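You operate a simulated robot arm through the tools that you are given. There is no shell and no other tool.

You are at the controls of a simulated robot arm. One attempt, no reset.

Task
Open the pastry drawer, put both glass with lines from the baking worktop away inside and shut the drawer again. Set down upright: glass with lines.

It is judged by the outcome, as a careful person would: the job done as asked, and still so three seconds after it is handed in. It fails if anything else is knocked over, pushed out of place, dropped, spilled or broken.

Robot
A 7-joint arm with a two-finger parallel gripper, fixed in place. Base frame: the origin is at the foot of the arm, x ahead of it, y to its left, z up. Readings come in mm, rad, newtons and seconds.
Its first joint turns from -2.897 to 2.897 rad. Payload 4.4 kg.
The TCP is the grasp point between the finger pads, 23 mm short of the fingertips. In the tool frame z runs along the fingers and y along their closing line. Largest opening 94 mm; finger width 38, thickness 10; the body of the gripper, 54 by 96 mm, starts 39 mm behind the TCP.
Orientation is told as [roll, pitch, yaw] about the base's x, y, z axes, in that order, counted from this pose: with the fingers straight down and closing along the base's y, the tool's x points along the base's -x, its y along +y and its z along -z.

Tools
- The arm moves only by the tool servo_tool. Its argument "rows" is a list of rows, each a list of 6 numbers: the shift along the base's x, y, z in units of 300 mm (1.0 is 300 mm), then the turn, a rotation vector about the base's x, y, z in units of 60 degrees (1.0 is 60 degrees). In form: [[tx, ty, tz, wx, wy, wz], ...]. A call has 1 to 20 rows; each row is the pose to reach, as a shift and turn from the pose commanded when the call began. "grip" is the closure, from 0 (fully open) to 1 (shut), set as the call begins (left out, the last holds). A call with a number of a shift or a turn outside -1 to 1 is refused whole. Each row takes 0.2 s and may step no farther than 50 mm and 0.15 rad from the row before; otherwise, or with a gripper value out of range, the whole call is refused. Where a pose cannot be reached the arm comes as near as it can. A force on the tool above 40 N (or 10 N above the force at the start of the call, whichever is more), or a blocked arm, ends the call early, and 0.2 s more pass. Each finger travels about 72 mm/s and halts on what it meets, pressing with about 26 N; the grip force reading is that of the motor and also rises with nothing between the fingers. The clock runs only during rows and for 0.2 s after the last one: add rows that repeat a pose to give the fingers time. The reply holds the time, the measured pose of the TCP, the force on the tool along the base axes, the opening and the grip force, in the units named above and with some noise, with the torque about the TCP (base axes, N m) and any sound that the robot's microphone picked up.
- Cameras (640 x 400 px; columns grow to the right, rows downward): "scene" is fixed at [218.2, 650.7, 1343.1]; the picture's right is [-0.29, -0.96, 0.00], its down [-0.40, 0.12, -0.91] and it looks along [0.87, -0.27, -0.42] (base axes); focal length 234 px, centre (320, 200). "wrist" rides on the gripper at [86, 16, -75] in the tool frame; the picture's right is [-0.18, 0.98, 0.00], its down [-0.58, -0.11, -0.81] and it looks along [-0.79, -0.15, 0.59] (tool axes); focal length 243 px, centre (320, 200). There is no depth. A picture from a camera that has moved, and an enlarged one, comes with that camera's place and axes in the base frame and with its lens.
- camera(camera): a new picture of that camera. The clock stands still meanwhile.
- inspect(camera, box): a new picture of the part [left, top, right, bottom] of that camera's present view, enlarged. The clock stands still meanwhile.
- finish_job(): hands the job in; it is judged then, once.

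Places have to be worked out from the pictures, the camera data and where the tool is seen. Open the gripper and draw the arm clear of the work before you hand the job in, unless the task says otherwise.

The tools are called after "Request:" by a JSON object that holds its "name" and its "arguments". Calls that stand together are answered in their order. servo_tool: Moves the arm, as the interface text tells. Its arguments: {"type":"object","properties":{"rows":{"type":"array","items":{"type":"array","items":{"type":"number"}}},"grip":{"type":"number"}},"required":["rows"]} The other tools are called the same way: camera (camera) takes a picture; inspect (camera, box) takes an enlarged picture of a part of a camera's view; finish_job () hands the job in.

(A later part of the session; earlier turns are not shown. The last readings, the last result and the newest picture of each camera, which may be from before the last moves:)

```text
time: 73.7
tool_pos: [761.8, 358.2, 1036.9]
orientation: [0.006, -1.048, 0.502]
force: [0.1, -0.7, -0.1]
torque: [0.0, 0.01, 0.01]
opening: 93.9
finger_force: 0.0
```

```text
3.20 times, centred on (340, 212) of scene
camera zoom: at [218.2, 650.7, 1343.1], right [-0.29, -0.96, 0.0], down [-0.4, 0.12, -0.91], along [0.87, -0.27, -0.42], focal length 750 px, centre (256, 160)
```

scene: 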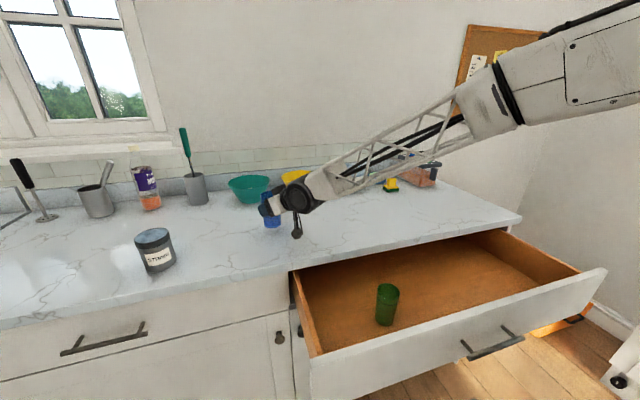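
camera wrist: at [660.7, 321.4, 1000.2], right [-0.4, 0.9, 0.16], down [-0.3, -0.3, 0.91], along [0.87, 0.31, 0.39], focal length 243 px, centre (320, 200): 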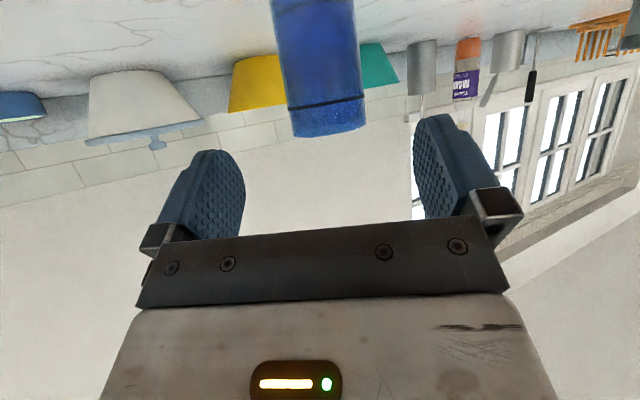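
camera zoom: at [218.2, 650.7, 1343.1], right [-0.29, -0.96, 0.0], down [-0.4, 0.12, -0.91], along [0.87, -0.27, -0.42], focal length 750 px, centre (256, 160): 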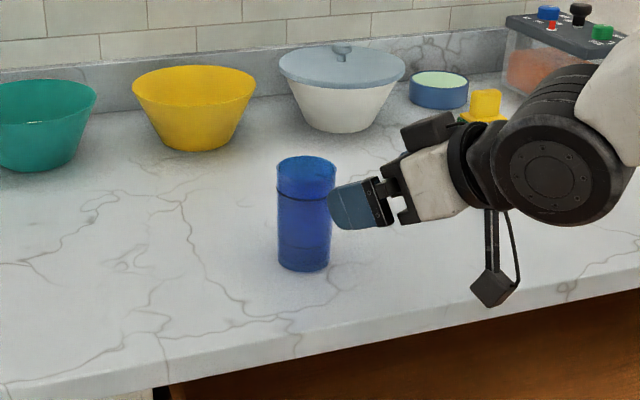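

The blue glass stands upright. I raise the hand and turn the tool back to vertical.

Request:
{"name": "servo_tool", "arguments": {"rows": [[0, 0, 0.12, 0, 0, 0], [0, 0, 0.24, -0.04, 0.08, 0], [0, 0, 0.36, -0.1, 0.19, 0], [0, 0, 0.42, -0.16, 0.3, 0], [0, 0, 0.42, -0.22, 0.41, 0], [0, 0, 0.42, -0.28, 0.52, 0], [0, 0, 0.42, -0.34, 0.63, 0], [0, 0, 0.42, -0.4, 0.74, 0], [0, 0, 0.42, -0.45, 0.82, 0], [0, 0, 0.42, -0.482, 0.877, 0]]}}

Request:
{"name": "camera", "arguments": {"camera": "wrist"}}

Request:
{"name": "inspect", "arguments": {"camera": "scene", "box": [240, 150, 440, 275]}}

```text
time: 75.9
tool_pos: [744.1, 391.6, 1153.6]
orientation: [0.243, -0.091, 0.431]
force: [-0.4, -0.1, 0.2]
torque: [0.0, 0.0, -0.04]
opening: 94.0
finger_force: 0.1
out of reach, approached as far as the arm can: row 3, 4, 5, 6, 7, 8, 9, 10
```

```text
taken
camera wrist: at [660.6, 350.9, 1222.2], right [-0.25, 0.93, 0.25], down [0.59, -0.06, 0.81], along [0.77, 0.35, -0.53], focal length 243 px, centre (320, 200)
```

wrist: 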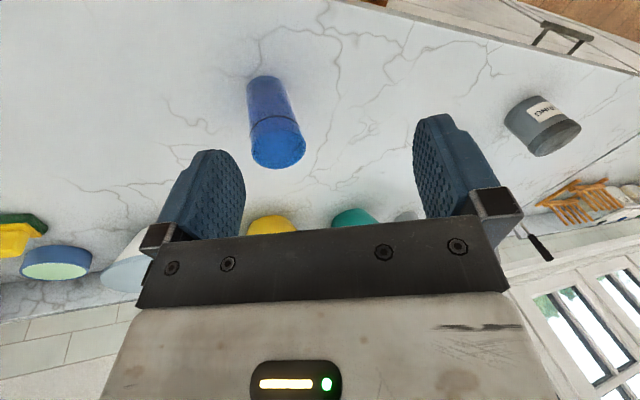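

```text
3.20 times, centred on (340, 212) of scene
camera zoom: at [218.2, 650.7, 1343.1], right [-0.29, -0.96, 0.0], down [-0.4, 0.12, -0.91], along [0.87, -0.27, -0.42], focal length 750 px, centre (256, 160)
```

zoom: 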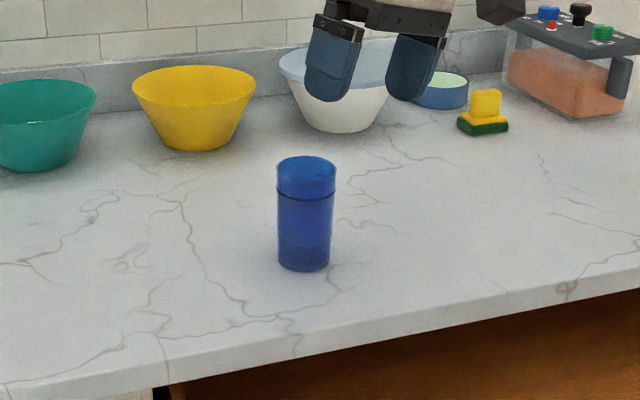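

The arm got hung up short of vertical (roll 0.24 left). I shift toward an easier, previously reached pose and let it settle.

Request:
{"name": "servo_tool", "arguments": {"rows": [[-0.05, -0.02, 0, 0, 0, 0], [-0.1, -0.05, 0, 0, 0, 0], [-0.15, -0.08, 0, 0, 0, 0], [-0.2, -0.1, 0, 0, 0, 0], [-0.2, -0.1, 0, 0, 0, 0]]}}

```text
time: 77.1
tool_pos: [683.3, 361.0, 1152.5]
orientation: [0.242, -0.093, 0.429]
force: [-0.1, -0.1, -0.4]
torque: [0.01, 0.01, -0.01]
opening: 93.8
finger_force: 0.0
```

It now follows exactly again. I apply the remaining correction to bring the tool vertical.

Request:
{"name": "servo_tool", "arguments": {"rows": [[0, 0, 0, -0.06, -0.005, 0.01], [0, 0, 0, -0.12, -0.01, 0.02], [0, 0, 0, -0.18, -0.015, 0.03], [0, 0, 0, -0.247, -0.021, 0.038]]}}

Request:
{"name": "camera", "arguments": {"camera": "wrist"}}

```text
time: 78.1
tool_pos: [684.1, 360.2, 1152.9]
orientation: [0.244, -0.095, 0.431]
force: [-0.2, -0.9, -0.1]
torque: [0.0, -0.04, 0.03]
opening: 93.9
finger_force: 0.1
out of reach, approached as far as the arm can: row 1, 2, 3, 4
```

```text
taken
camera wrist: at [600.5, 320.1, 1221.5], right [-0.25, 0.93, 0.25], down [0.59, -0.06, 0.81], along [0.77, 0.35, -0.53], focal length 243 px, centre (320, 200)
```

wrist: 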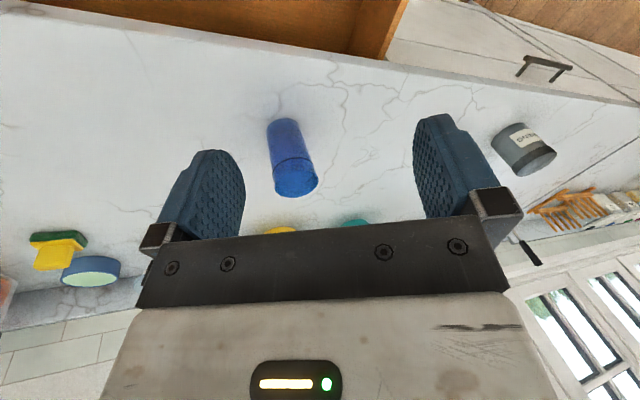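

The arm is against a joint limit in this direction. I'll tilt outward again a bit to leave it, then re-approach vertical differently.

Request:
{"name": "servo_tool", "arguments": {"rows": [[0, 0, 0, 0.05, -0.1, 0], [0, 0, 0, 0.1, -0.2, 0], [0, 0, 0, 0.15, -0.3, 0], [0, 0, 0, 0.2, -0.42, 0]]}}

Request:
{"name": "camera", "arguments": {"camera": "scene"}}

```text
time: 79.1
tool_pos: [683.9, 359.7, 1153.0]
orientation: [0.25, -0.583, 0.426]
force: [0.4, -0.2, 0.1]
torque: [0.03, -0.04, -0.03]
opening: 93.8
finger_force: 0.1
```

```text
taken
```

scene: 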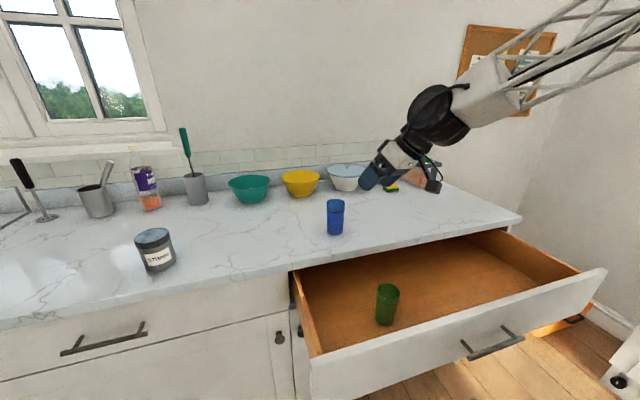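

Now I remove the roll while tilted.

Request:
{"name": "servo_tool", "arguments": {"rows": [[0, 0, 0, -0.045, -0.02, -0.033], [0, 0, 0, -0.09, -0.04, -0.065], [0, 0, 0, -0.135, -0.06, -0.098], [0, 0, 0, -0.182, -0.082, -0.131]]}}

```text
time: 80.1
tool_pos: [682.7, 357.9, 1132.6]
orientation: [0.132, -0.581, 0.424]
force: [0.0, -1.3, 0.4]
torque: [0.01, -0.05, 0.01]
opening: 93.9
finger_force: 0.1
out of reach, approached as far as the arm can: row 2, 3, 4
```

Still limited in that direction. I retrace toward the recently reached tilted pose to free the joint.

Request:
{"name": "servo_tool", "arguments": {"rows": [[0.05, -0.015, -0.06, 0.04, -0.09, 0], [0.1, -0.03, -0.12, 0.08, -0.18, 0], [0.15, -0.045, -0.18, 0.12, -0.27, 0], [0.19, -0.06, -0.24, 0.165, -0.366, 0]]}}

```text
time: 81.3
tool_pos: [760.4, 352.0, 1032.7]
orientation: [-0.028, -0.947, 0.639]
force: [0.0, 0.6, -1.1]
torque: [0.03, -0.05, 0.0]
opening: 93.9
finger_force: 0.1
out of reach, approached as far as the arm can: row 3
stopped in row 4: the arm was blocked; the commanded pose is now the measured one
```

Request:
{"name": "camera", "arguments": {"camera": "scene"}}

Request:
{"name": "camera", "arguments": {"camera": "wrist"}}

```text
taken
```

scene: 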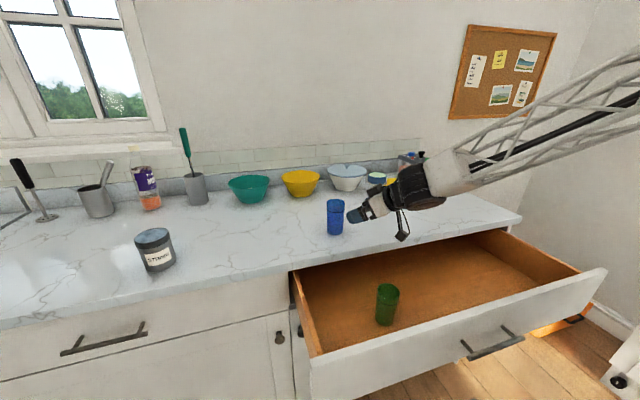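

```text
taken
camera wrist: at [660.9, 301.1, 1007.5], right [-0.48, 0.87, 0.13], down [-0.2, -0.26, 0.94], along [0.85, 0.43, 0.3], focal length 243 px, centre (320, 200)
```

wrist: 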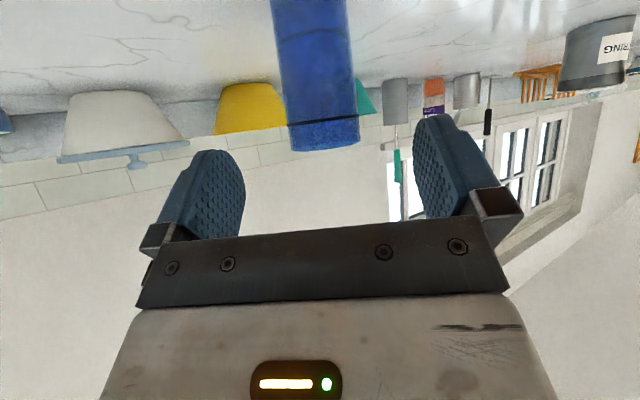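

The roll is cleared here. I try untilting gradually while retreating and watch for limits.

Request:
{"name": "servo_tool", "arguments": {"rows": [[-0.05, -0.035, 0.03, -0.07, 0.1, 0], [-0.1, -0.07, 0.06, -0.14, 0.2, 0], [-0.15, -0.1, 0.08, -0.21, 0.3, 0]]}}

```text
time: 82.1
tool_pos: [712.2, 333.2, 1056.7]
orientation: [0.136, -0.582, 0.453]
force: [-1.1, -3.0, 0.7]
torque: [0.1, -0.03, 0.08]
opening: 94.2
finger_force: 0.1
out of reach, approached as far as the arm can: row 2
```

It again trades roll for yaw, so some wrist joint is at its end. I turn the yaw clockwise to gain room, then untwist.

Request:
{"name": "servo_tool", "arguments": {"rows": [[-0.02, -0.02, 0.05, 0, 0, -0.12], [-0.04, -0.04, 0.1, 0, 0, -0.24], [-0.06, -0.06, 0.15, 0, 0, -0.36], [-0.08, -0.08, 0.2, 0, 0, -0.48]]}}

Request:
{"name": "camera", "arguments": {"camera": "scene"}}

```text
time: 83.1
tool_pos: [711.1, 327.0, 1064.3]
orientation: [0.043, -0.705, 0.48]
force: [0.3, -0.6, 0.0]
torque: [0.02, -0.01, -0.02]
opening: 94.1
finger_force: 0.1
out of reach, approached as far as the arm can: row 1, 2, 3, 4
```

```text
taken
```

scene: 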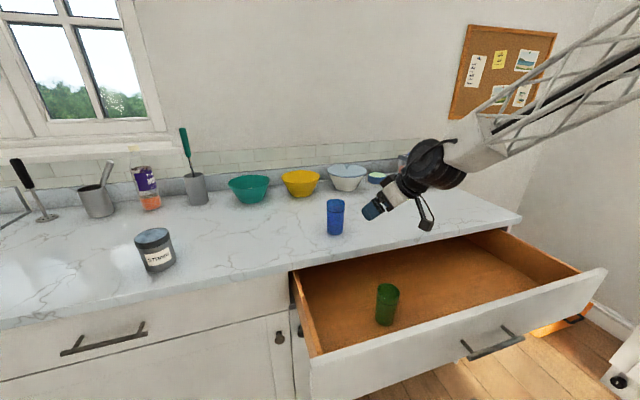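

Decreasing yaw is the blocked side. I try the opposite: increase yaw.

Request:
{"name": "servo_tool", "arguments": {"rows": [[0, 0, 0.04, 0, 0, 0.12], [0, 0, 0.08, 0, 0, 0.24], [0, 0, 0.12, 0, 0, 0.36], [0, 0, 0.16, 0, 0, 0.48]]}}

```text
time: 84.1
tool_pos: [711.1, 325.5, 1113.6]
orientation: [0.043, -0.704, 0.986]
force: [0.5, -0.2, -0.5]
torque: [-0.03, -0.02, 0.0]
opening: 94.1
finger_force: 0.1
```

That frees it. Now I untilt at this yaw.

Request:
{"name": "servo_tool", "arguments": {"rows": [[0, 0, 0, -0.1, 0.066, 0], [0, 0, 0, -0.2, 0.132, 0], [0, 0, 0, -0.3, 0.2, 0], [0, 0, 0, -0.4, 0.265, 0], [0, 0, 0, -0.5, 0.33, 0], [0, 0, 0, -0.56, 0.371, 0]]}}

```text
time: 85.5
tool_pos: [705.1, 322.0, 1113.5]
orientation: [0.049, -0.304, 0.982]
force: [0.0, 0.0, 0.7]
torque: [0.01, 0.02, 0.01]
opening: 94.0
finger_force: 0.1
out of reach, approached as far as the arm can: row 4, 5, 6
```

Progress (tilt down to 0.30). I increase yaw further and continue.

Request:
{"name": "servo_tool", "arguments": {"rows": [[0, 0, 0, 0, 0, 0.12], [0, 0, 0, 0, 0, 0.24], [0, 0, 0, 0, 0, 0.36], [0, 0, 0, 0, 0, 0.48], [0, 0, 0, 0, 0, 0.6]]}}

```text
time: 86.7
tool_pos: [704.1, 321.3, 1112.7]
orientation: [0.05, -0.304, 1.611]
force: [0.3, -0.1, 0.1]
torque: [0.02, -0.03, -0.01]
opening: 94.1
finger_force: 0.1
```

Request:
{"name": "servo_tool", "arguments": {"rows": [[0, 0, 0, -0.09, -0.02, 0], [0, 0, 0, -0.18, -0.04, 0], [0, 0, 0, -0.288, -0.06, 0]]}}

Request:
{"name": "camera", "arguments": {"camera": "scene"}}

Request:
{"name": "camera", "arguments": {"camera": "wrist"}}

```text
time: 87.5
tool_pos: [704.3, 320.8, 1112.0]
orientation: [0.04, -0.256, 1.612]
force: [0.0, -1.1, -0.2]
torque: [0.04, 0.0, -0.02]
opening: 94.1
finger_force: 0.1
out of reach, approached as far as the arm can: row 2, 3
```

```text
taken
```

scene: 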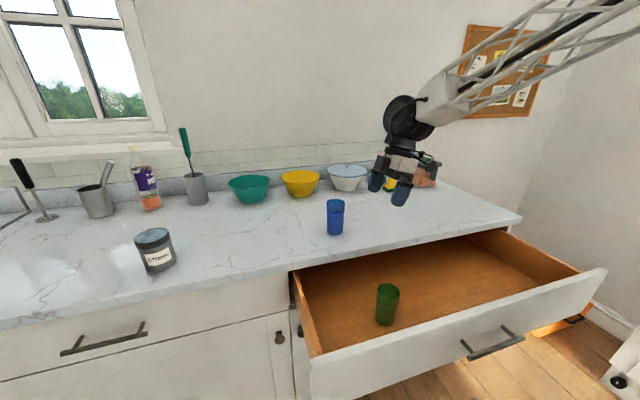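

```text
taken
camera wrist: at [695.5, 218.8, 1163.6], right [-0.99, 0.13, 0.09], down [0.13, 0.36, 0.92], along [0.09, 0.92, -0.38], focal length 243 px, centre (320, 200)
```

wrist: 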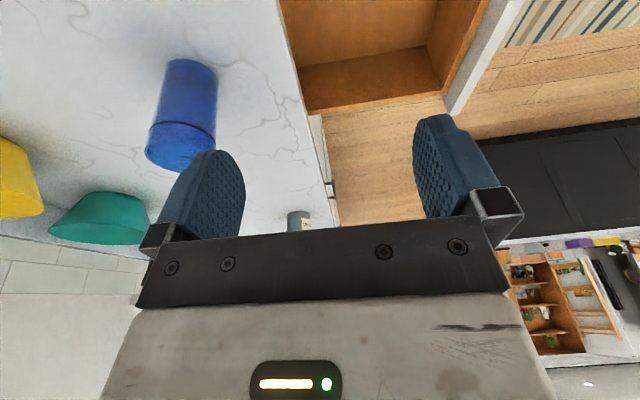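

The blocked direction is a sideways lean of the wrist from accumulated elbow drift, so I'll undo it by retracing the earlier loop in reverse: tilt out, swing back to bearing 40°, and untilt there. First re-tilt and turn yaw back.

Request:
{"name": "servo_tool", "arguments": {"rows": [[0, 0, 0.03, 0.11, 0.004, 0], [0, 0, 0.06, 0.22, 0.008, 0], [0, 0, 0.08, 0.33, 0.012, 0], [0, 0, 0.08, 0.44, 0.017, 0]]}}

Request:
{"name": "servo_tool", "arguments": {"rows": [[0, 0, 0, 0, 0, -0.12], [0, 0, 0, 0, 0, -0.24], [0, 0, 0, 0, 0, -0.36], [0, 0, 0, 0, 0, -0.48], [0, 0, 0, 0, 0, -0.6], [0, 0, 0, 0, 0, -0.72], [0, 0, 0, 0, 0, -0.84]]}}

```text
time: 88.5
tool_pos: [704.1, 321.9, 1136.5]
orientation: [0.038, -0.719, 1.613]
force: [1.1, 0.4, 0.7]
torque: [-0.04, -0.02, -0.02]
opening: 93.9
finger_force: 0.0
```

```text
time: 90.1
tool_pos: [704.1, 321.7, 1135.6]
orientation: [0.039, -0.717, 0.731]
force: [0.2, -1.5, 0.5]
torque: [0.01, 0.02, -0.02]
opening: 94.0
finger_force: 0.1
```

Good. I swing to bearing 40° at (685,583) with the tilt kept, and then test untilting.

Request:
{"name": "servo_tool", "arguments": {"rows": [[-0.01, 0.12, 0, 0, 0, 0], [-0.02, 0.25, 0, 0, 0, 0], [-0.03, 0.38, 0, 0, 0, 0], [-0.04, 0.51, 0, 0, 0, 0], [-0.05, 0.64, 0, 0, 0, 0], [-0.06, 0.76, 0, 0, 0, 0], [-0.063, 0.87, 0, 0, 0, 0]]}}

Request:
{"name": "servo_tool", "arguments": {"rows": [[0, 0, 0, -0.08, 0.09, 0], [0, 0, 0, -0.16, 0.18, 0], [0, 0, 0, -0.24, 0.27, 0], [0, 0, 0, -0.32, 0.36, 0], [0, 0, 0, -0.4, 0.45, 0], [0, 0, 0, -0.457, 0.51, 0]]}}

```text
time: 91.7
tool_pos: [686.4, 560.1, 1135.0]
orientation: [0.041, -0.722, 0.734]
force: [-0.5, -0.3, -1.3]
torque: [0.03, 0.01, -0.02]
opening: 93.9
finger_force: 0.0
out of reach, approached as far as the arm can: row 7
```

```text
time: 93.1
tool_pos: [649.3, 574.1, 1084.1]
orientation: [0.244, -0.01, 0.677]
force: [1.9, 1.1, -14.3]
torque: [0.12, 0.22, 0.02]
opening: 94.1
finger_force: 0.0
out of reach, approached as far as the arm can: row 1, 2, 3, 4, 5, 6
```

Request:
{"name": "camera", "arguments": {"camera": "scene"}}

Request:
{"name": "camera", "arguments": {"camera": "wrist"}}

```text
taken
```

scene: 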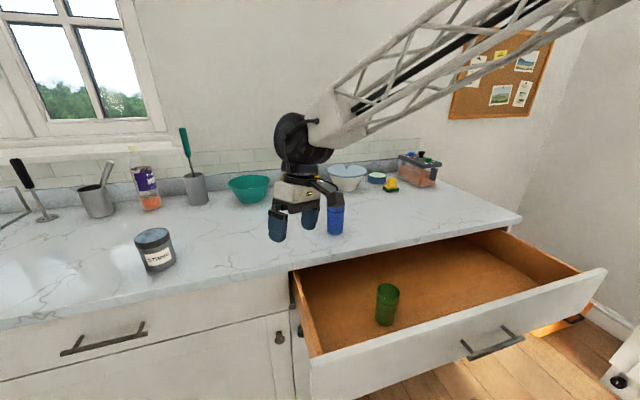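

```text
taken
camera wrist: at [583.4, 518.4, 1160.1], right [-0.46, 0.86, 0.24], down [0.63, 0.13, 0.76], along [0.62, 0.5, -0.6], focal length 243 px, centre (320, 200)
```

wrist: 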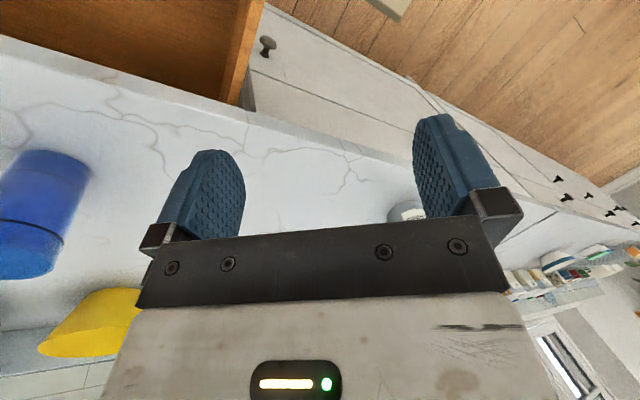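

The arm still wants a small sideways lean to the left. That's usable: with the tool yawed ~90° a 20° lean toward +y keeps the finger pads vertical. I move back over the near counter and set that lean.

Request:
{"name": "servo_tool", "arguments": {"rows": [[0.01, -0.05, 0.06, 0.02, -0.02, 0], [0.03, -0.18, 0.12, 0.05, -0.04, 0], [0.05, -0.31, 0.14, 0.08, -0.07, 0], [0.08, -0.44, 0.14, 0.11, -0.1, 0], [0.1, -0.57, 0.14, 0.13, -0.12, 0], [0.12, -0.7, 0.14, 0.146, -0.134, 0], [0.137, -0.813, 0.14, 0.146, -0.134, 0]]}}

```text
time: 94.7
tool_pos: [689.9, 330.5, 1133.1]
orientation: [0.274, -0.23, 0.671]
force: [0.5, -0.5, 0.1]
torque: [0.04, 0.0, 0.03]
opening: 94.1
finger_force: 0.0
```

The lean is now exactly toward +y (0.35 rad). I twist about the tool axis so the fingers close along x.

Request:
{"name": "servo_tool", "arguments": {"rows": [[0, 0, 0, 0, -0.048, 0.129], [0, 0, 0, -0.001, -0.096, 0.259], [0, 0, 0, -0.001, -0.144, 0.388], [0, 0, 0, -0.002, -0.192, 0.518], [0, 0, 0, -0.002, -0.24, 0.648], [0, 0, 0, -0.003, -0.288, 0.777]]}}

Request:
{"name": "camera", "arguments": {"camera": "wrist"}}

Request:
{"name": "inspect", "arguments": {"camera": "scene", "box": [240, 100, 440, 250]}}

```text
time: 96.1
tool_pos: [690.3, 331.1, 1134.6]
orientation: [-0.005, -0.352, 1.575]
force: [-0.4, -0.4, -0.2]
torque: [0.02, 0.04, -0.01]
opening: 94.1
finger_force: 0.0
```

```text
taken
camera wrist: at [674.5, 223.4, 1175.1], right [-0.98, 0.17, 0.06], down [0.11, 0.27, 0.96], along [0.15, 0.95, -0.28], focal length 243 px, centre (320, 200)
```

wrist: 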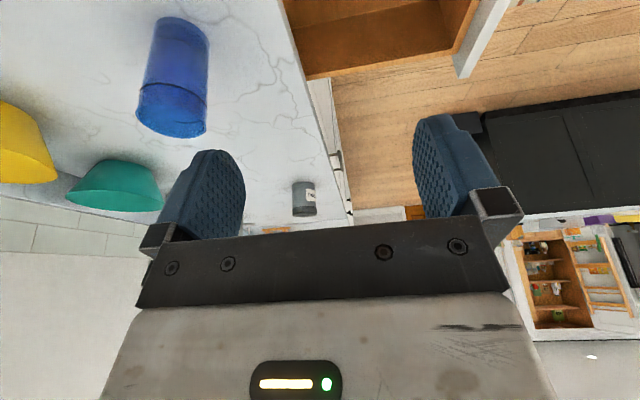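

```text
2.67 times, centred on (340, 175) of scene
camera zoom: at [218.2, 650.7, 1343.1], right [-0.29, -0.96, 0.0], down [-0.4, 0.12, -0.91], along [0.87, -0.27, -0.42], focal length 625 px, centre (267, 267)
```

zoom: 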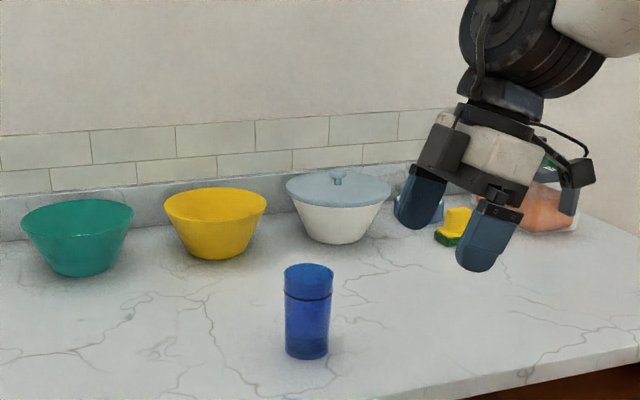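

Orientation is just right (lean 0.35 toward +y, fingers closing along x). The blue glass is at about (845,404). I move to a point 110 mm back along the tool axis.

Request:
{"name": "servo_tool", "arguments": {"rows": [[0.12, 0.02, -0.02, 0, 0, 0], [0.25, 0.05, -0.05, 0, 0, 0], [0.38, 0.08, -0.08, 0, 0, 0], [0.47, 0.095, -0.11, 0, 0, 0], [0.517, 0.103, -0.12, 0, 0, 0]]}}

Request:
{"name": "camera", "arguments": {"camera": "wrist"}}

Request:
{"name": "inspect", "arguments": {"camera": "scene", "box": [260, 130, 440, 250]}}

```text
time: 97.3
tool_pos: [846.1, 361.1, 1097.0]
orientation: [-0.002, -0.352, 1.573]
force: [0.3, -0.3, 0.7]
torque: [-0.04, -0.05, 0.0]
opening: 93.9
finger_force: 0.1
```

```text
taken
camera wrist: at [829.8, 254.2, 1139.2], right [-0.98, 0.17, 0.06], down [0.11, 0.27, 0.96], along [0.15, 0.95, -0.28], focal length 243 px, centre (320, 200)
```

wrist: 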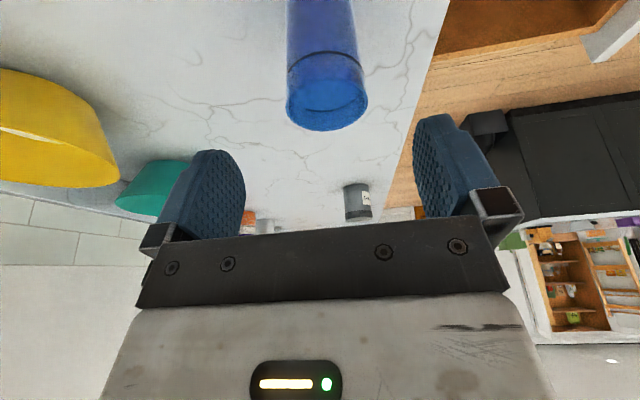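

```text
3.33 times, centred on (350, 190) of scene
camera zoom: at [218.2, 650.7, 1343.1], right [-0.29, -0.96, 0.0], down [-0.4, 0.12, -0.91], along [0.87, -0.27, -0.42], focal length 782 px, centre (220, 233)
```

zoom: 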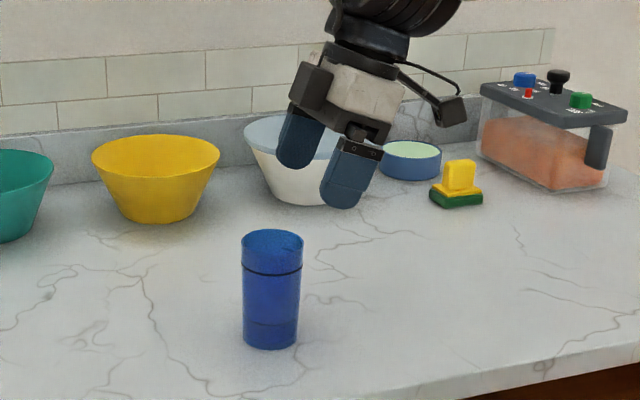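

Glass rim projects to about (842,401). I slide down along the tool axis around it.

Request:
{"name": "servo_tool", "arguments": {"rows": [[-0.003, 0.025, -0.067, 0, 0, 0], [-0.006, 0.05, -0.135, 0, 0, 0], [-0.008, 0.075, -0.2, 0, 0, 0], [-0.008, 0.1, -0.265, 0, 0, 0], [-0.008, 0.115, -0.31, 0, 0, 0], [-0.008, 0.126, -0.335, 0, 0, 0]]}}

Request:
{"name": "camera", "arguments": {"camera": "wrist"}}

Request:
{"name": "inspect", "arguments": {"camera": "scene", "box": [260, 130, 440, 250]}}

```text
time: 98.7
tool_pos: [841.5, 398.2, 997.1]
orientation: [-0.002, -0.353, 1.573]
force: [0.6, -1.4, 0.9]
torque: [-0.01, -0.01, -0.02]
opening: 93.9
finger_force: 0.0
```

```text
taken
camera wrist: at [826.5, 292.3, 1037.9], right [-0.98, 0.17, 0.06], down [0.11, 0.27, 0.96], along [0.15, 0.95, -0.28], focal length 243 px, centre (320, 200)
```

wrist: 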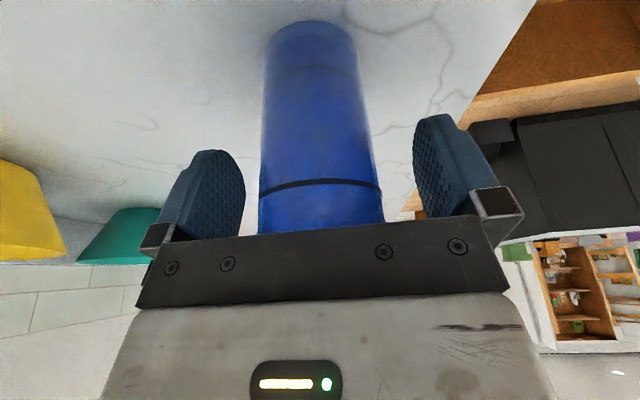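

```text
3.33 times, centred on (350, 190) of scene
camera zoom: at [218.2, 650.7, 1343.1], right [-0.29, -0.96, 0.0], down [-0.4, 0.12, -0.91], along [0.87, -0.27, -0.42], focal length 782 px, centre (220, 233)
```

zoom: 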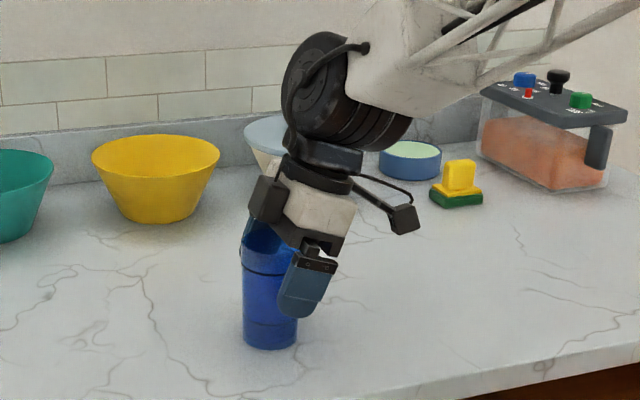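

Centred between the fingers. I close and lift gently.

Request:
{"name": "servo_tool", "arguments": {"rows": [[0, 0, 0, 0, 0, 0], [0, 0, 0, 0, 0, 0], [0, 0, 0, 0, 0, 0], [0, 0, 0, 0, 0, 0], [0, 0, 0, 0, 0, 0]], "grip": 1}}

Request:
{"name": "servo_tool", "arguments": {"rows": [[0, 0, 0.01, 0, 0, 0], [0, 0, 0.025, 0, 0, 0], [0, 0, 0.04, 0, 0, 0], [0, 0, 0.055, 0, 0, 0], [0, 0, 0.07, 0, 0, 0], [0, 0, 0.09, 0, 0, 0], [0, 0, 0.11, 0, 0, 0], [0, 0, 0.13, 0, 0, 0]]}}

Request:
{"name": "camera", "arguments": {"camera": "wrist"}}

Request:
{"name": "inspect", "arguments": {"camera": "scene", "box": [260, 130, 440, 250]}}

```text
time: 99.9
tool_pos: [841.1, 399.3, 997.8]
orientation: [-0.001, -0.353, 1.572]
force: [0.8, -0.5, -0.6]
torque: [0.02, 0.03, 0.03]
opening: 59.5
finger_force: 26.0
```

```text
time: 101.7
tool_pos: [842.0, 398.7, 1036.8]
orientation: [-0.005, -0.353, 1.572]
force: [-0.3, -0.1, -1.3]
torque: [-0.02, 0.04, 0.0]
opening: 59.3
finger_force: 26.0
```

```text
taken
camera wrist: at [827.1, 291.7, 1077.7], right [-0.98, 0.17, 0.06], down [0.11, 0.27, 0.96], along [0.15, 0.95, -0.28], focal length 243 px, centre (320, 200)
```

wrist: 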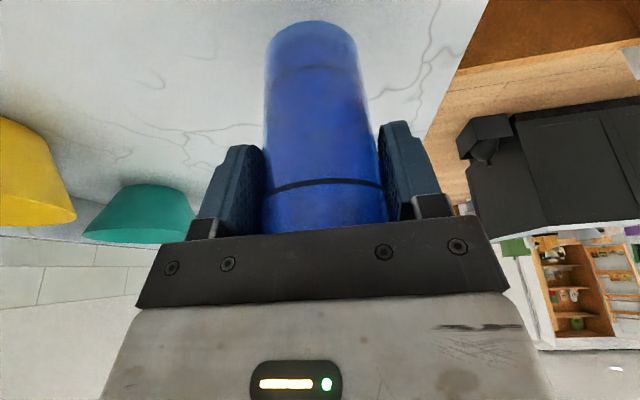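

```text
3.33 times, centred on (350, 190) of scene
camera zoom: at [218.2, 650.7, 1343.1], right [-0.29, -0.96, 0.0], down [-0.4, 0.12, -0.91], along [0.87, -0.27, -0.42], focal length 782 px, centre (220, 233)
```

zoom: 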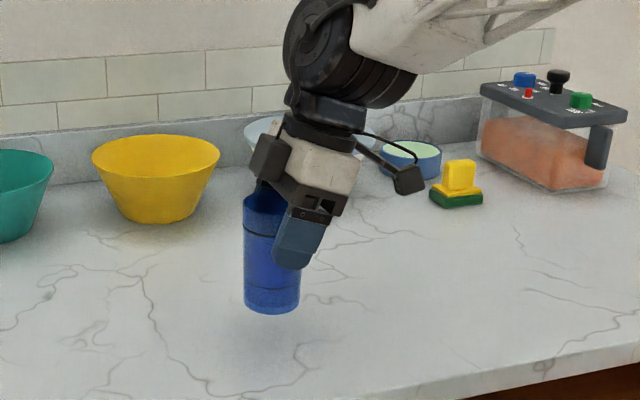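

Lifted with no slip, upright. I raise a bit more and carry it over the drawer to about (615,180).

Request:
{"name": "servo_tool", "arguments": {"rows": [[0, 0, 0.04, 0, 0, 0], [-0.02, -0.02, 0.08, 0, 0, 0], [-0.06, -0.06, 0.1, 0, 0, 0], [-0.11, -0.11, 0.1, 0, 0, 0], [-0.16, -0.155, 0.1, 0, 0, 0], [-0.21, -0.205, 0.1, 0, 0, 0], [-0.26, -0.25, 0.1, 0, 0, 0], [-0.31, -0.3, 0.1, 0, 0, 0], [-0.36, -0.35, 0.1, 0, 0, 0], [-0.41, -0.4, 0.1, 0, 0, 0], [-0.46, -0.445, 0.1, 0, 0, 0], [-0.51, -0.49, 0.1, 0, 0, 0], [-0.56, -0.54, 0.1, 0, 0, 0], [-0.61, -0.59, 0.1, 0, 0, 0], [-0.66, -0.64, 0.1, 0, 0, 0], [-0.71, -0.685, 0.1, 0, 0, 0], [-0.74, -0.715, 0.1, 0, 0, 0], [-0.757, -0.73, 0.1, 0, 0, 0]]}}

Request:
{"name": "camera", "arguments": {"camera": "wrist"}}

Request:
{"name": "camera", "arguments": {"camera": "scene"}}

```text
time: 105.5
tool_pos: [615.0, 180.0, 1067.0]
orientation: [-0.002, -0.353, 1.573]
force: [-0.6, 0.3, -1.0]
torque: [-0.03, 0.0, 0.0]
opening: 59.0
finger_force: 26.2
```

```text
taken
camera wrist: at [599.6, 73.1, 1107.2], right [-0.98, 0.17, 0.06], down [0.11, 0.27, 0.96], along [0.15, 0.95, -0.28], focal length 243 px, centre (320, 200)
```

wrist: 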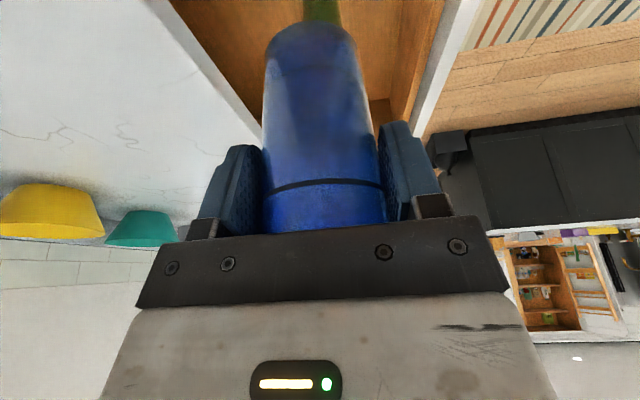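

```text
taken
```

scene: 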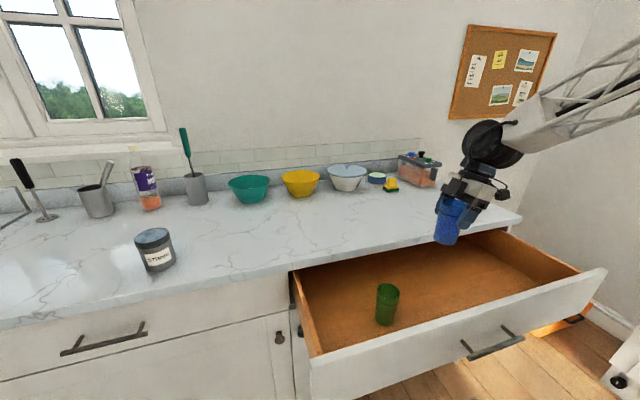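

In place over the drawer. I lower in stages, watching the pose.

Request:
{"name": "servo_tool", "arguments": {"rows": [[0, 0, -0.03, 0, 0, 0], [0, 0, -0.09, 0, 0, 0], [0, 0, -0.15, 0, 0, 0], [0, 0, -0.21, 0, 0, 0], [0, 0, -0.27, 0, 0, 0], [0, 0, -0.33, 0, 0, 0], [0, 0, -0.37, 0, 0, 0], [0, 0, -0.39, 0, 0, 0]]}}

```text
time: 107.3
tool_pos: [615.1, 180.8, 949.7]
orientation: [-0.003, -0.354, 1.573]
force: [0.0, 0.6, -1.4]
torque: [0.04, 0.04, -0.02]
opening: 59.1
finger_force: 25.6
```

Pose is exact. I continue down to z≈850.

Request:
{"name": "servo_tool", "arguments": {"rows": [[0, 0, -0.03, 0, 0, 0], [0, 0, -0.08, 0, 0, 0], [0, 0, -0.13, 0, 0, 0], [0, 0, -0.18, 0, 0, 0], [0, 0, -0.23, 0, 0, 0], [0, 0, -0.28, 0, 0, 0], [0, 0, -0.32, 0, 0, 0], [0, 0, -0.335, 0, 0, 0]]}}

Request:
{"name": "camera", "arguments": {"camera": "wrist"}}

Request:
{"name": "inspect", "arguments": {"camera": "scene", "box": [340, 170, 580, 350]}}

```text
time: 109.1
tool_pos: [615.5, 180.8, 850.4]
orientation: [-0.004, -0.353, 1.572]
force: [0.0, 0.3, -2.3]
torque: [-0.06, 0.01, -0.01]
opening: 59.2
finger_force: 25.9
```

```text
taken
camera wrist: at [599.6, 73.3, 890.0], right [-0.98, 0.17, 0.06], down [0.11, 0.27, 0.96], along [0.15, 0.95, -0.28], focal length 243 px, centre (320, 200)
```

wrist: 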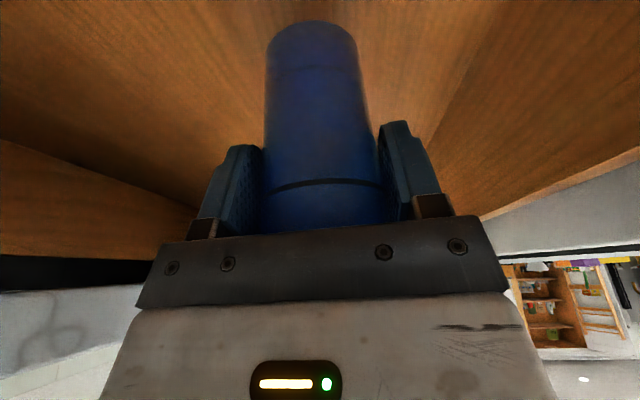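

```text
2.22 times, centred on (460, 260) of scene
camera zoom: at [218.2, 650.7, 1343.1], right [-0.29, -0.96, 0.0], down [-0.4, 0.12, -0.91], along [0.87, -0.27, -0.42], focal length 521 px, centre (9, 67)
```

zoom: 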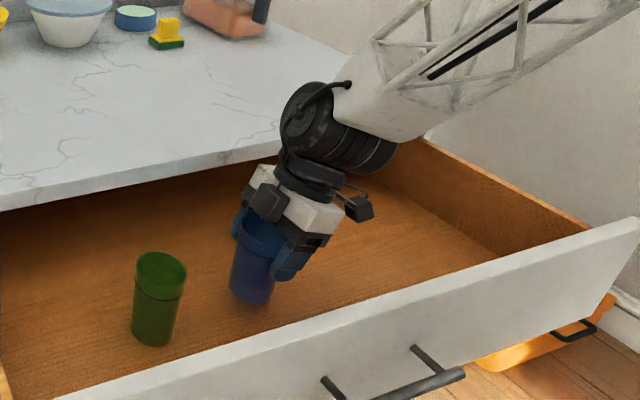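

All clear. I lower the last ~28 mm slowly to contact.

Request:
{"name": "servo_tool", "arguments": {"rows": [[0, 0, -0.02, 0, 0, 0], [0, 0, -0.04, 0, 0, 0], [0, 0, -0.06, 0, 0, 0], [0, 0, -0.072, 0, 0, 0], [0, 0, -0.077, 0, 0, 0], [0, 0, -0.082, 0, 0, 0], [0, 0, -0.086, 0, 0, 0], [0, 0, -0.09, 0, 0, 0]]}}

```text
time: 110.9
tool_pos: [616.4, 179.9, 822.4]
orientation: [-0.002, -0.352, 1.573]
force: [-0.5, 0.5, -1.4]
torque: [-0.04, 0.05, -0.02]
opening: 59.0
finger_force: 25.6
```

Request:
{"name": "servo_tool", "arguments": {"rows": [[0, 0, -0.004, 0, 0, 0], [0, 0, -0.008, 0, 0, 0], [0, 0, -0.012, 0, 0, 0]]}}

```text
time: 111.7
tool_pos: [616.4, 180.4, 819.2]
orientation: [-0.006, -0.354, 1.574]
force: [1.1, 0.5, 20.8]
torque: [0.17, 0.01, -0.07]
opening: 59.2
finger_force: 26.0
```

Contact (20.8 N). I ease up a millimetre and release.

Request:
{"name": "servo_tool", "arguments": {"rows": [[0, 0, 0.005, 0, 0, 0], [0, 0, 0.005, 0, 0, 0]]}}

Request:
{"name": "servo_tool", "arguments": {"rows": [[0, 0, 0, 0, 0, 0], [0, 0, 0, 0, 0, 0], [0, 0, 0, 0, 0, 0], [0, 0, 0, 0, 0, 0]], "grip": 0}}

Request:
{"name": "camera", "arguments": {"camera": "wrist"}}

```text
time: 112.3
tool_pos: [616.1, 179.8, 818.3]
orientation: [-0.002, -0.351, 1.573]
force: [-0.1, 0.2, -1.7]
torque: [0.0, 0.02, 0.0]
opening: 59.3
finger_force: 26.6
```

```text
time: 113.3
tool_pos: [615.7, 180.3, 819.7]
orientation: [0.0, -0.355, 1.573]
force: [0.3, -0.3, 0.3]
torque: [0.0, 0.01, 0.0]
opening: 94.3
finger_force: 0.1
```

```text
taken
camera wrist: at [599.8, 73.2, 861.1], right [-0.98, 0.17, 0.06], down [0.11, 0.27, 0.96], along [0.15, 0.95, -0.28], focal length 243 px, centre (320, 200)
```

wrist: 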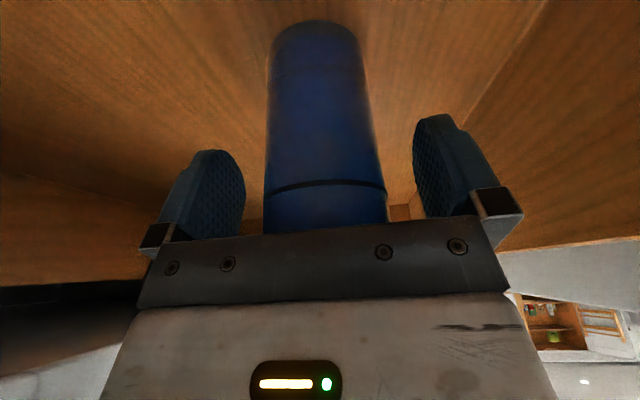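

Blue glass released and standing. I draw back along the tool axis, then up.

Request:
{"name": "servo_tool", "arguments": {"rows": [[0, -0.017, 0.047, 0, 0, 0], [0, -0.05, 0.141, 0, 0, 0], [0, -0.1, 0.282, 0, 0, 0], [0, -0.14, 0.4, 0, 0, 0], [0, -0.14, 0.55, 0, 0, 0], [0, -0.14, 0.7, 0, 0, 0], [0, -0.14, 0.85, 0, 0, 0]]}}

Request:
{"name": "camera", "arguments": {"camera": "scene"}}

Request:
{"name": "camera", "arguments": {"camera": "wrist"}}

```text
time: 114.9
tool_pos: [614.9, 137.6, 1074.4]
orientation: [-0.001, -0.353, 1.57]
force: [0.6, 0.9, -0.5]
torque: [-0.01, 0.02, -0.02]
opening: 93.9
finger_force: 0.1
```

```text
taken
```

scene: 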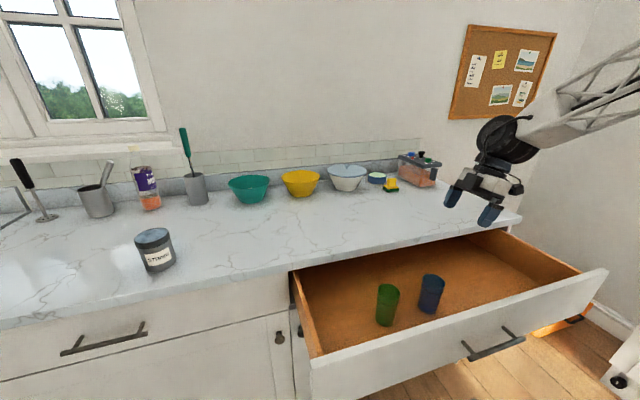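

```text
taken
camera wrist: at [599.1, 31.2, 1115.7], right [-0.98, 0.17, 0.06], down [0.11, 0.27, 0.96], along [0.15, 0.95, -0.28], focal length 243 px, centre (320, 200)
```

wrist: 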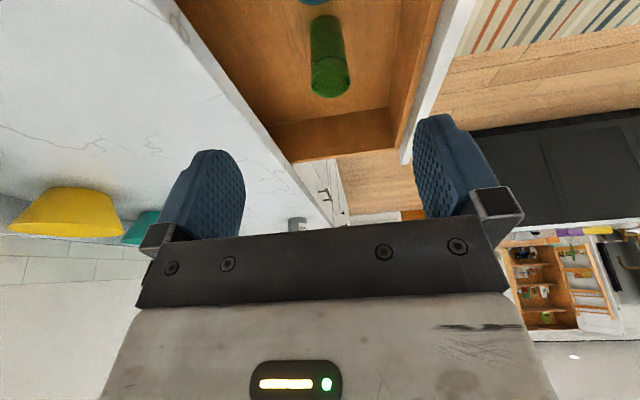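

Both glasses stand upright in the drawer. To shut it I'll push on the handle bar with closed fingers; I close the gripper, twist the tool to yaw≈0 and move out in front of the drawer.

Request:
{"name": "servo_tool", "arguments": {"rows": [[-0.05, 0.01, 0, 0, 0.043, -0.117], [-0.1, 0.02, 0, 0, 0.086, -0.234], [-0.15, 0.02, 0, 0, 0.13, -0.352], [-0.2, 0.03, 0, 0, 0.173, -0.469], [-0.26, 0.03, 0, 0, 0.216, -0.587], [-0.32, 0.04, 0, 0, 0.26, -0.704]], "grip": 1}}

Request:
{"name": "servo_tool", "arguments": {"rows": [[-0.06, 0, 0, 0, 0.043, -0.117], [-0.12, 0.01, 0, 0, 0.086, -0.234], [-0.18, 0.02, 0, 0, 0.13, -0.352], [-0.24, 0.03, 0, 0, 0.173, -0.469], [-0.3, 0.04, 0, 0, 0.216, -0.587], [-0.36, 0.04, 0, 0, 0.26, -0.704]]}}

Request:
{"name": "camera", "arguments": {"camera": "scene"}}

Request:
{"name": "camera", "arguments": {"camera": "wrist"}}

```text
time: 116.3
tool_pos: [519.3, 149.8, 1074.5]
orientation: [0.252, -0.246, 0.753]
force: [0.3, -0.1, 0.6]
torque: [-0.01, 0.01, 0.04]
opening: 0.0
finger_force: 25.8
```

```text
time: 117.7
tool_pos: [422.3, 160.8, 1074.9]
orientation: [0.353, -0.029, 0.077]
force: [0.1, -1.0, -1.0]
torque: [-0.04, 0.0, 0.01]
opening: 0.1
finger_force: 26.1
out of reach, approached as far as the arm can: row 6
```

```text
taken
```

scene: 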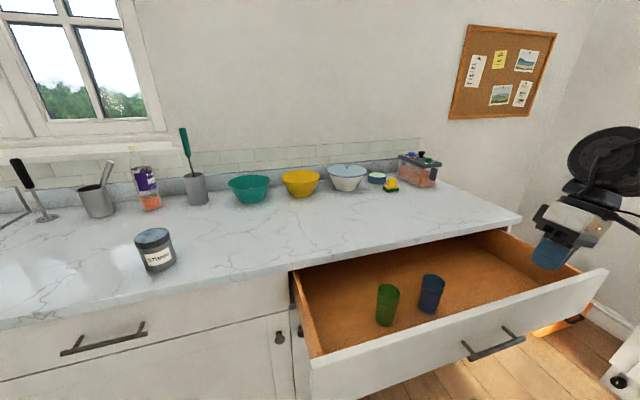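

```text
taken
camera wrist: at [335.0, 142.5, 1148.6], right [0.1, 0.93, 0.34], down [0.59, -0.34, 0.74], along [0.8, 0.13, -0.58], focal length 243 px, centre (320, 200)
```

wrist: 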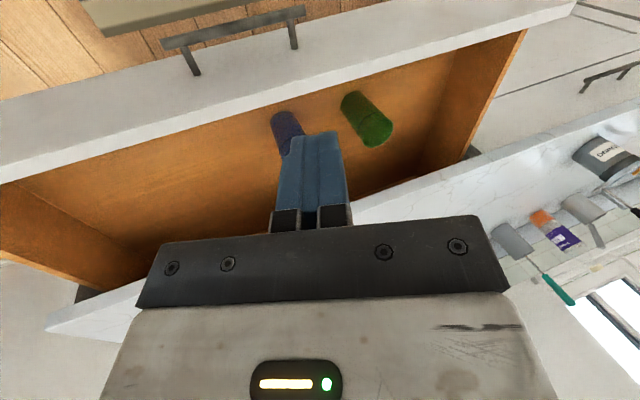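

I step back in front of the handle and lower to its level.

Request:
{"name": "servo_tool", "arguments": {"rows": [[-0.08, -0.01, 0, 0, 0, 0], [-0.16, -0.03, 0, 0, 0, 0], [-0.16, -0.03, -0.13, 0, 0, 0], [-0.16, -0.03, -0.27, 0, 0, 0], [-0.16, -0.03, -0.4, 0, 0, 0]]}}

Request:
{"name": "camera", "arguments": {"camera": "wrist"}}

Request:
{"name": "camera", "arguments": {"camera": "scene"}}

```text
time: 118.9
tool_pos: [374.5, 151.1, 954.7]
orientation: [0.353, -0.027, 0.08]
force: [0.0, -0.3, -0.9]
torque: [0.0, -0.02, -0.02]
opening: 0.1
finger_force: 25.7
out of reach, approached as far as the arm can: row 2
```

```text
taken
camera wrist: at [286.8, 133.8, 1028.3], right [0.1, 0.93, 0.35], down [0.59, -0.33, 0.74], along [0.8, 0.13, -0.58], focal length 243 px, centre (320, 200)
```

wrist: 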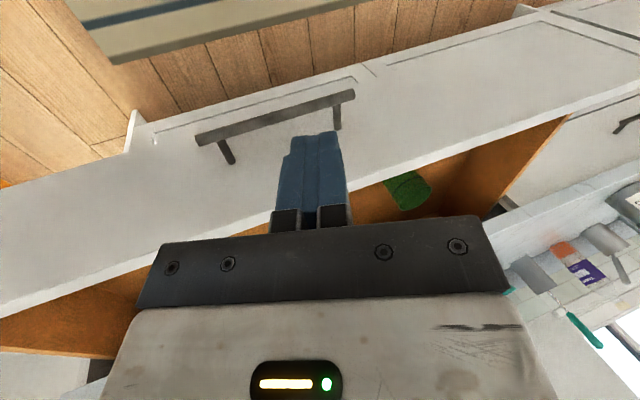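

```text
taken
```

scene: 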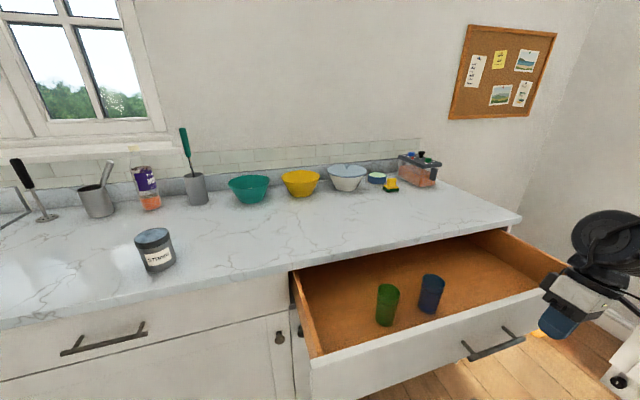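

Clear of the bar by ~30 mm. I continue down to handle height.

Request:
{"name": "servo_tool", "arguments": {"rows": [[0, 0, -0.13, 0, 0, 0], [0, 0, -0.26, 0, 0, 0], [0, 0, -0.35, 0, 0, 0], [0, 0, -0.423, 0, 0, 0]]}}

Request:
{"name": "camera", "arguments": {"camera": "wrist"}}

Request:
{"name": "inspect", "arguments": {"camera": "scene", "box": [400, 240, 640, 400]}}

```text
time: 119.9
tool_pos: [376.7, 150.9, 827.1]
orientation: [0.352, -0.029, 0.08]
force: [-0.5, 0.6, -0.2]
torque: [0.01, 0.0, -0.01]
opening: 0.0
finger_force: 26.1
```

```text
taken
camera wrist: at [288.2, 134.1, 901.2], right [0.1, 0.93, 0.34], down [0.59, -0.34, 0.74], along [0.8, 0.13, -0.58], focal length 243 px, centre (320, 200)
```

wrist: 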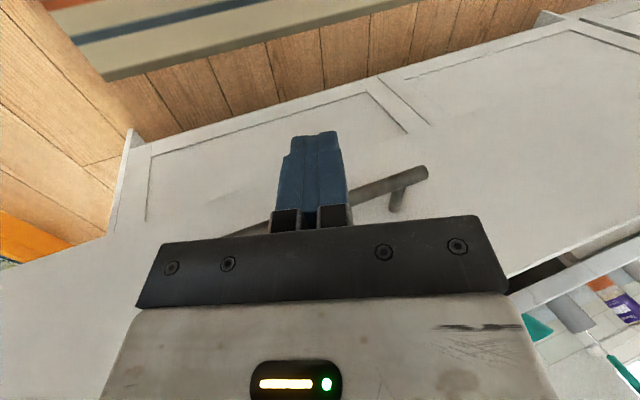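

```text
2.50 times, centred on (520, 320) of scene
camera zoom: at [218.2, 650.7, 1343.1], right [-0.29, -0.96, 0.0], down [-0.4, 0.12, -0.91], along [0.87, -0.27, -0.42], focal length 586 px, centre (-180, -100)
```

zoom: 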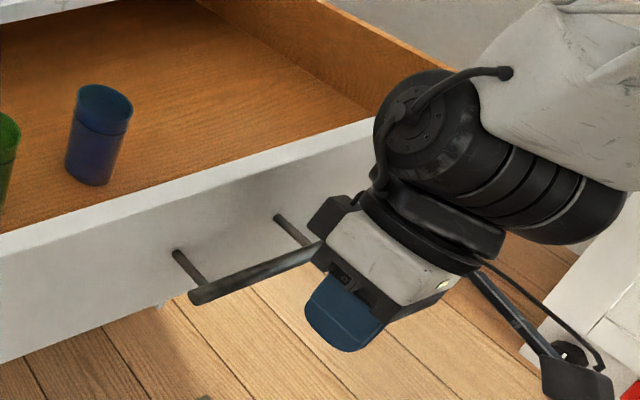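

I lower a further 12 mm for full engagement and push forward gently.

Request:
{"name": "servo_tool", "arguments": {"rows": [[0, 0, -0.04, 0, 0, 0], [0.04, 0, -0.04, 0, 0, 0], [0.08, 0, -0.04, 0, 0, 0], [0.1, 0, -0.04, 0, 0, 0], [0.12, 0, -0.04, 0, 0, 0], [0.14, 0, -0.04, 0, 0, 0], [0.165, 0, -0.04, 0, 0, 0], [0.19, 0, -0.04, 0, 0, 0], [0.22, 0, -0.04, 0, 0, 0], [0.25, 0, -0.04, 0, 0, 0], [0.28, 0, -0.04, 0, 0, 0]]}}

Request:
{"name": "inspect", "arguments": {"camera": "scene", "box": [340, 220, 640, 400]}}

```text
time: 122.3
tool_pos: [458.4, 151.2, 815.8]
orientation: [0.352, -0.031, 0.081]
force: [0.5, -0.6, -0.5]
torque: [0.0, 0.0, 0.01]
opening: 0.0
finger_force: 25.9
```

```text
2.13 times, centred on (490, 310) of scene
camera zoom: at [218.2, 650.7, 1343.1], right [-0.29, -0.96, 0.0], down [-0.4, 0.12, -0.91], along [0.87, -0.27, -0.42], focal length 500 px, centre (-43, -35)
```

zoom: 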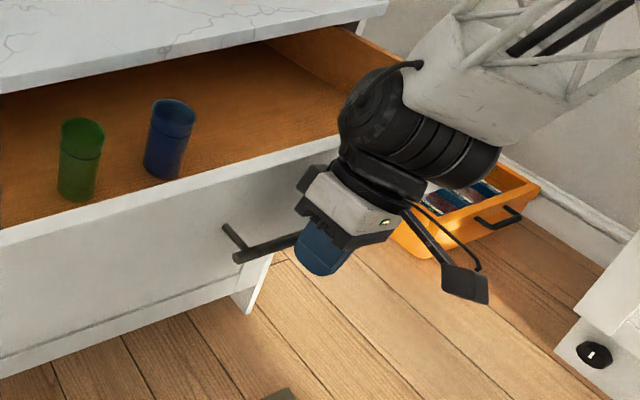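

The drawer slides in smoothly with both glasses upright. I continue, gradually leaning the tool outward to clear the counter edge later.

Request:
{"name": "servo_tool", "arguments": {"rows": [[0.02, 0, 0, 0, 0, 0], [0.045, 0, 0, 0, -0.02, 0], [0.07, 0, 0, 0, -0.04, 0], [0.1, 0, 0, 0, -0.06, 0], [0.13, 0, 0, 0, -0.08, 0], [0.16, 0, 0, 0, -0.1, 0], [0.19, 0, 0, 0, -0.12, 0], [0.22, 0, 0, 0, -0.14, 0], [0.25, 0, 0, 0, -0.16, 0], [0.28, 0, 0, 0, -0.18, 0], [0.31, 0, 0, 0, -0.2, 0], [0.34, 0, 0, 0, -0.22, 0]]}}

Request:
{"name": "inspect", "arguments": {"camera": "scene", "box": [300, 180, 600, 380]}}

Request:
{"name": "camera", "arguments": {"camera": "wrist"}}

```text
time: 124.9
tool_pos: [561.8, 151.4, 816.2]
orientation: [0.332, -0.262, 0.085]
force: [0.0, 0.3, -0.2]
torque: [-0.01, -0.02, -0.02]
opening: 0.0
finger_force: 26.1
```

```text
2.00 times, centred on (450, 280) of scene
camera zoom: at [218.2, 650.7, 1343.1], right [-0.29, -0.96, 0.0], down [-0.4, 0.12, -0.91], along [0.87, -0.27, -0.42], focal length 469 px, centre (60, 40)
```

zoom: 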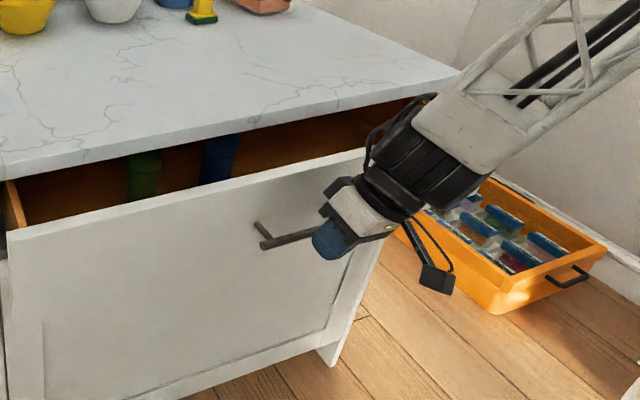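

```text
taken
camera wrist: at [459.1, 133.9, 868.0], right [0.02, 0.93, 0.36], down [0.4, -0.33, 0.85], along [0.91, 0.13, -0.38], focal length 243 px, centre (320, 200)
```

wrist: 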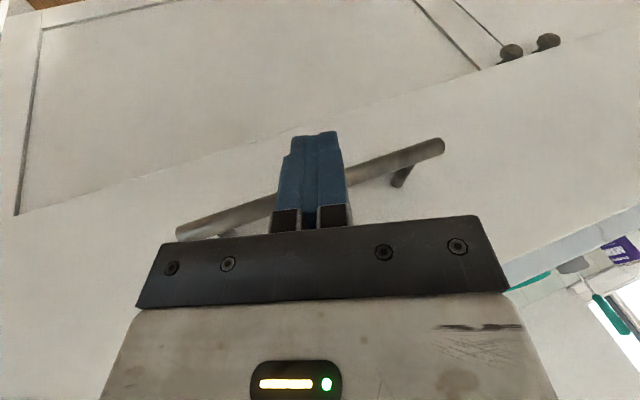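

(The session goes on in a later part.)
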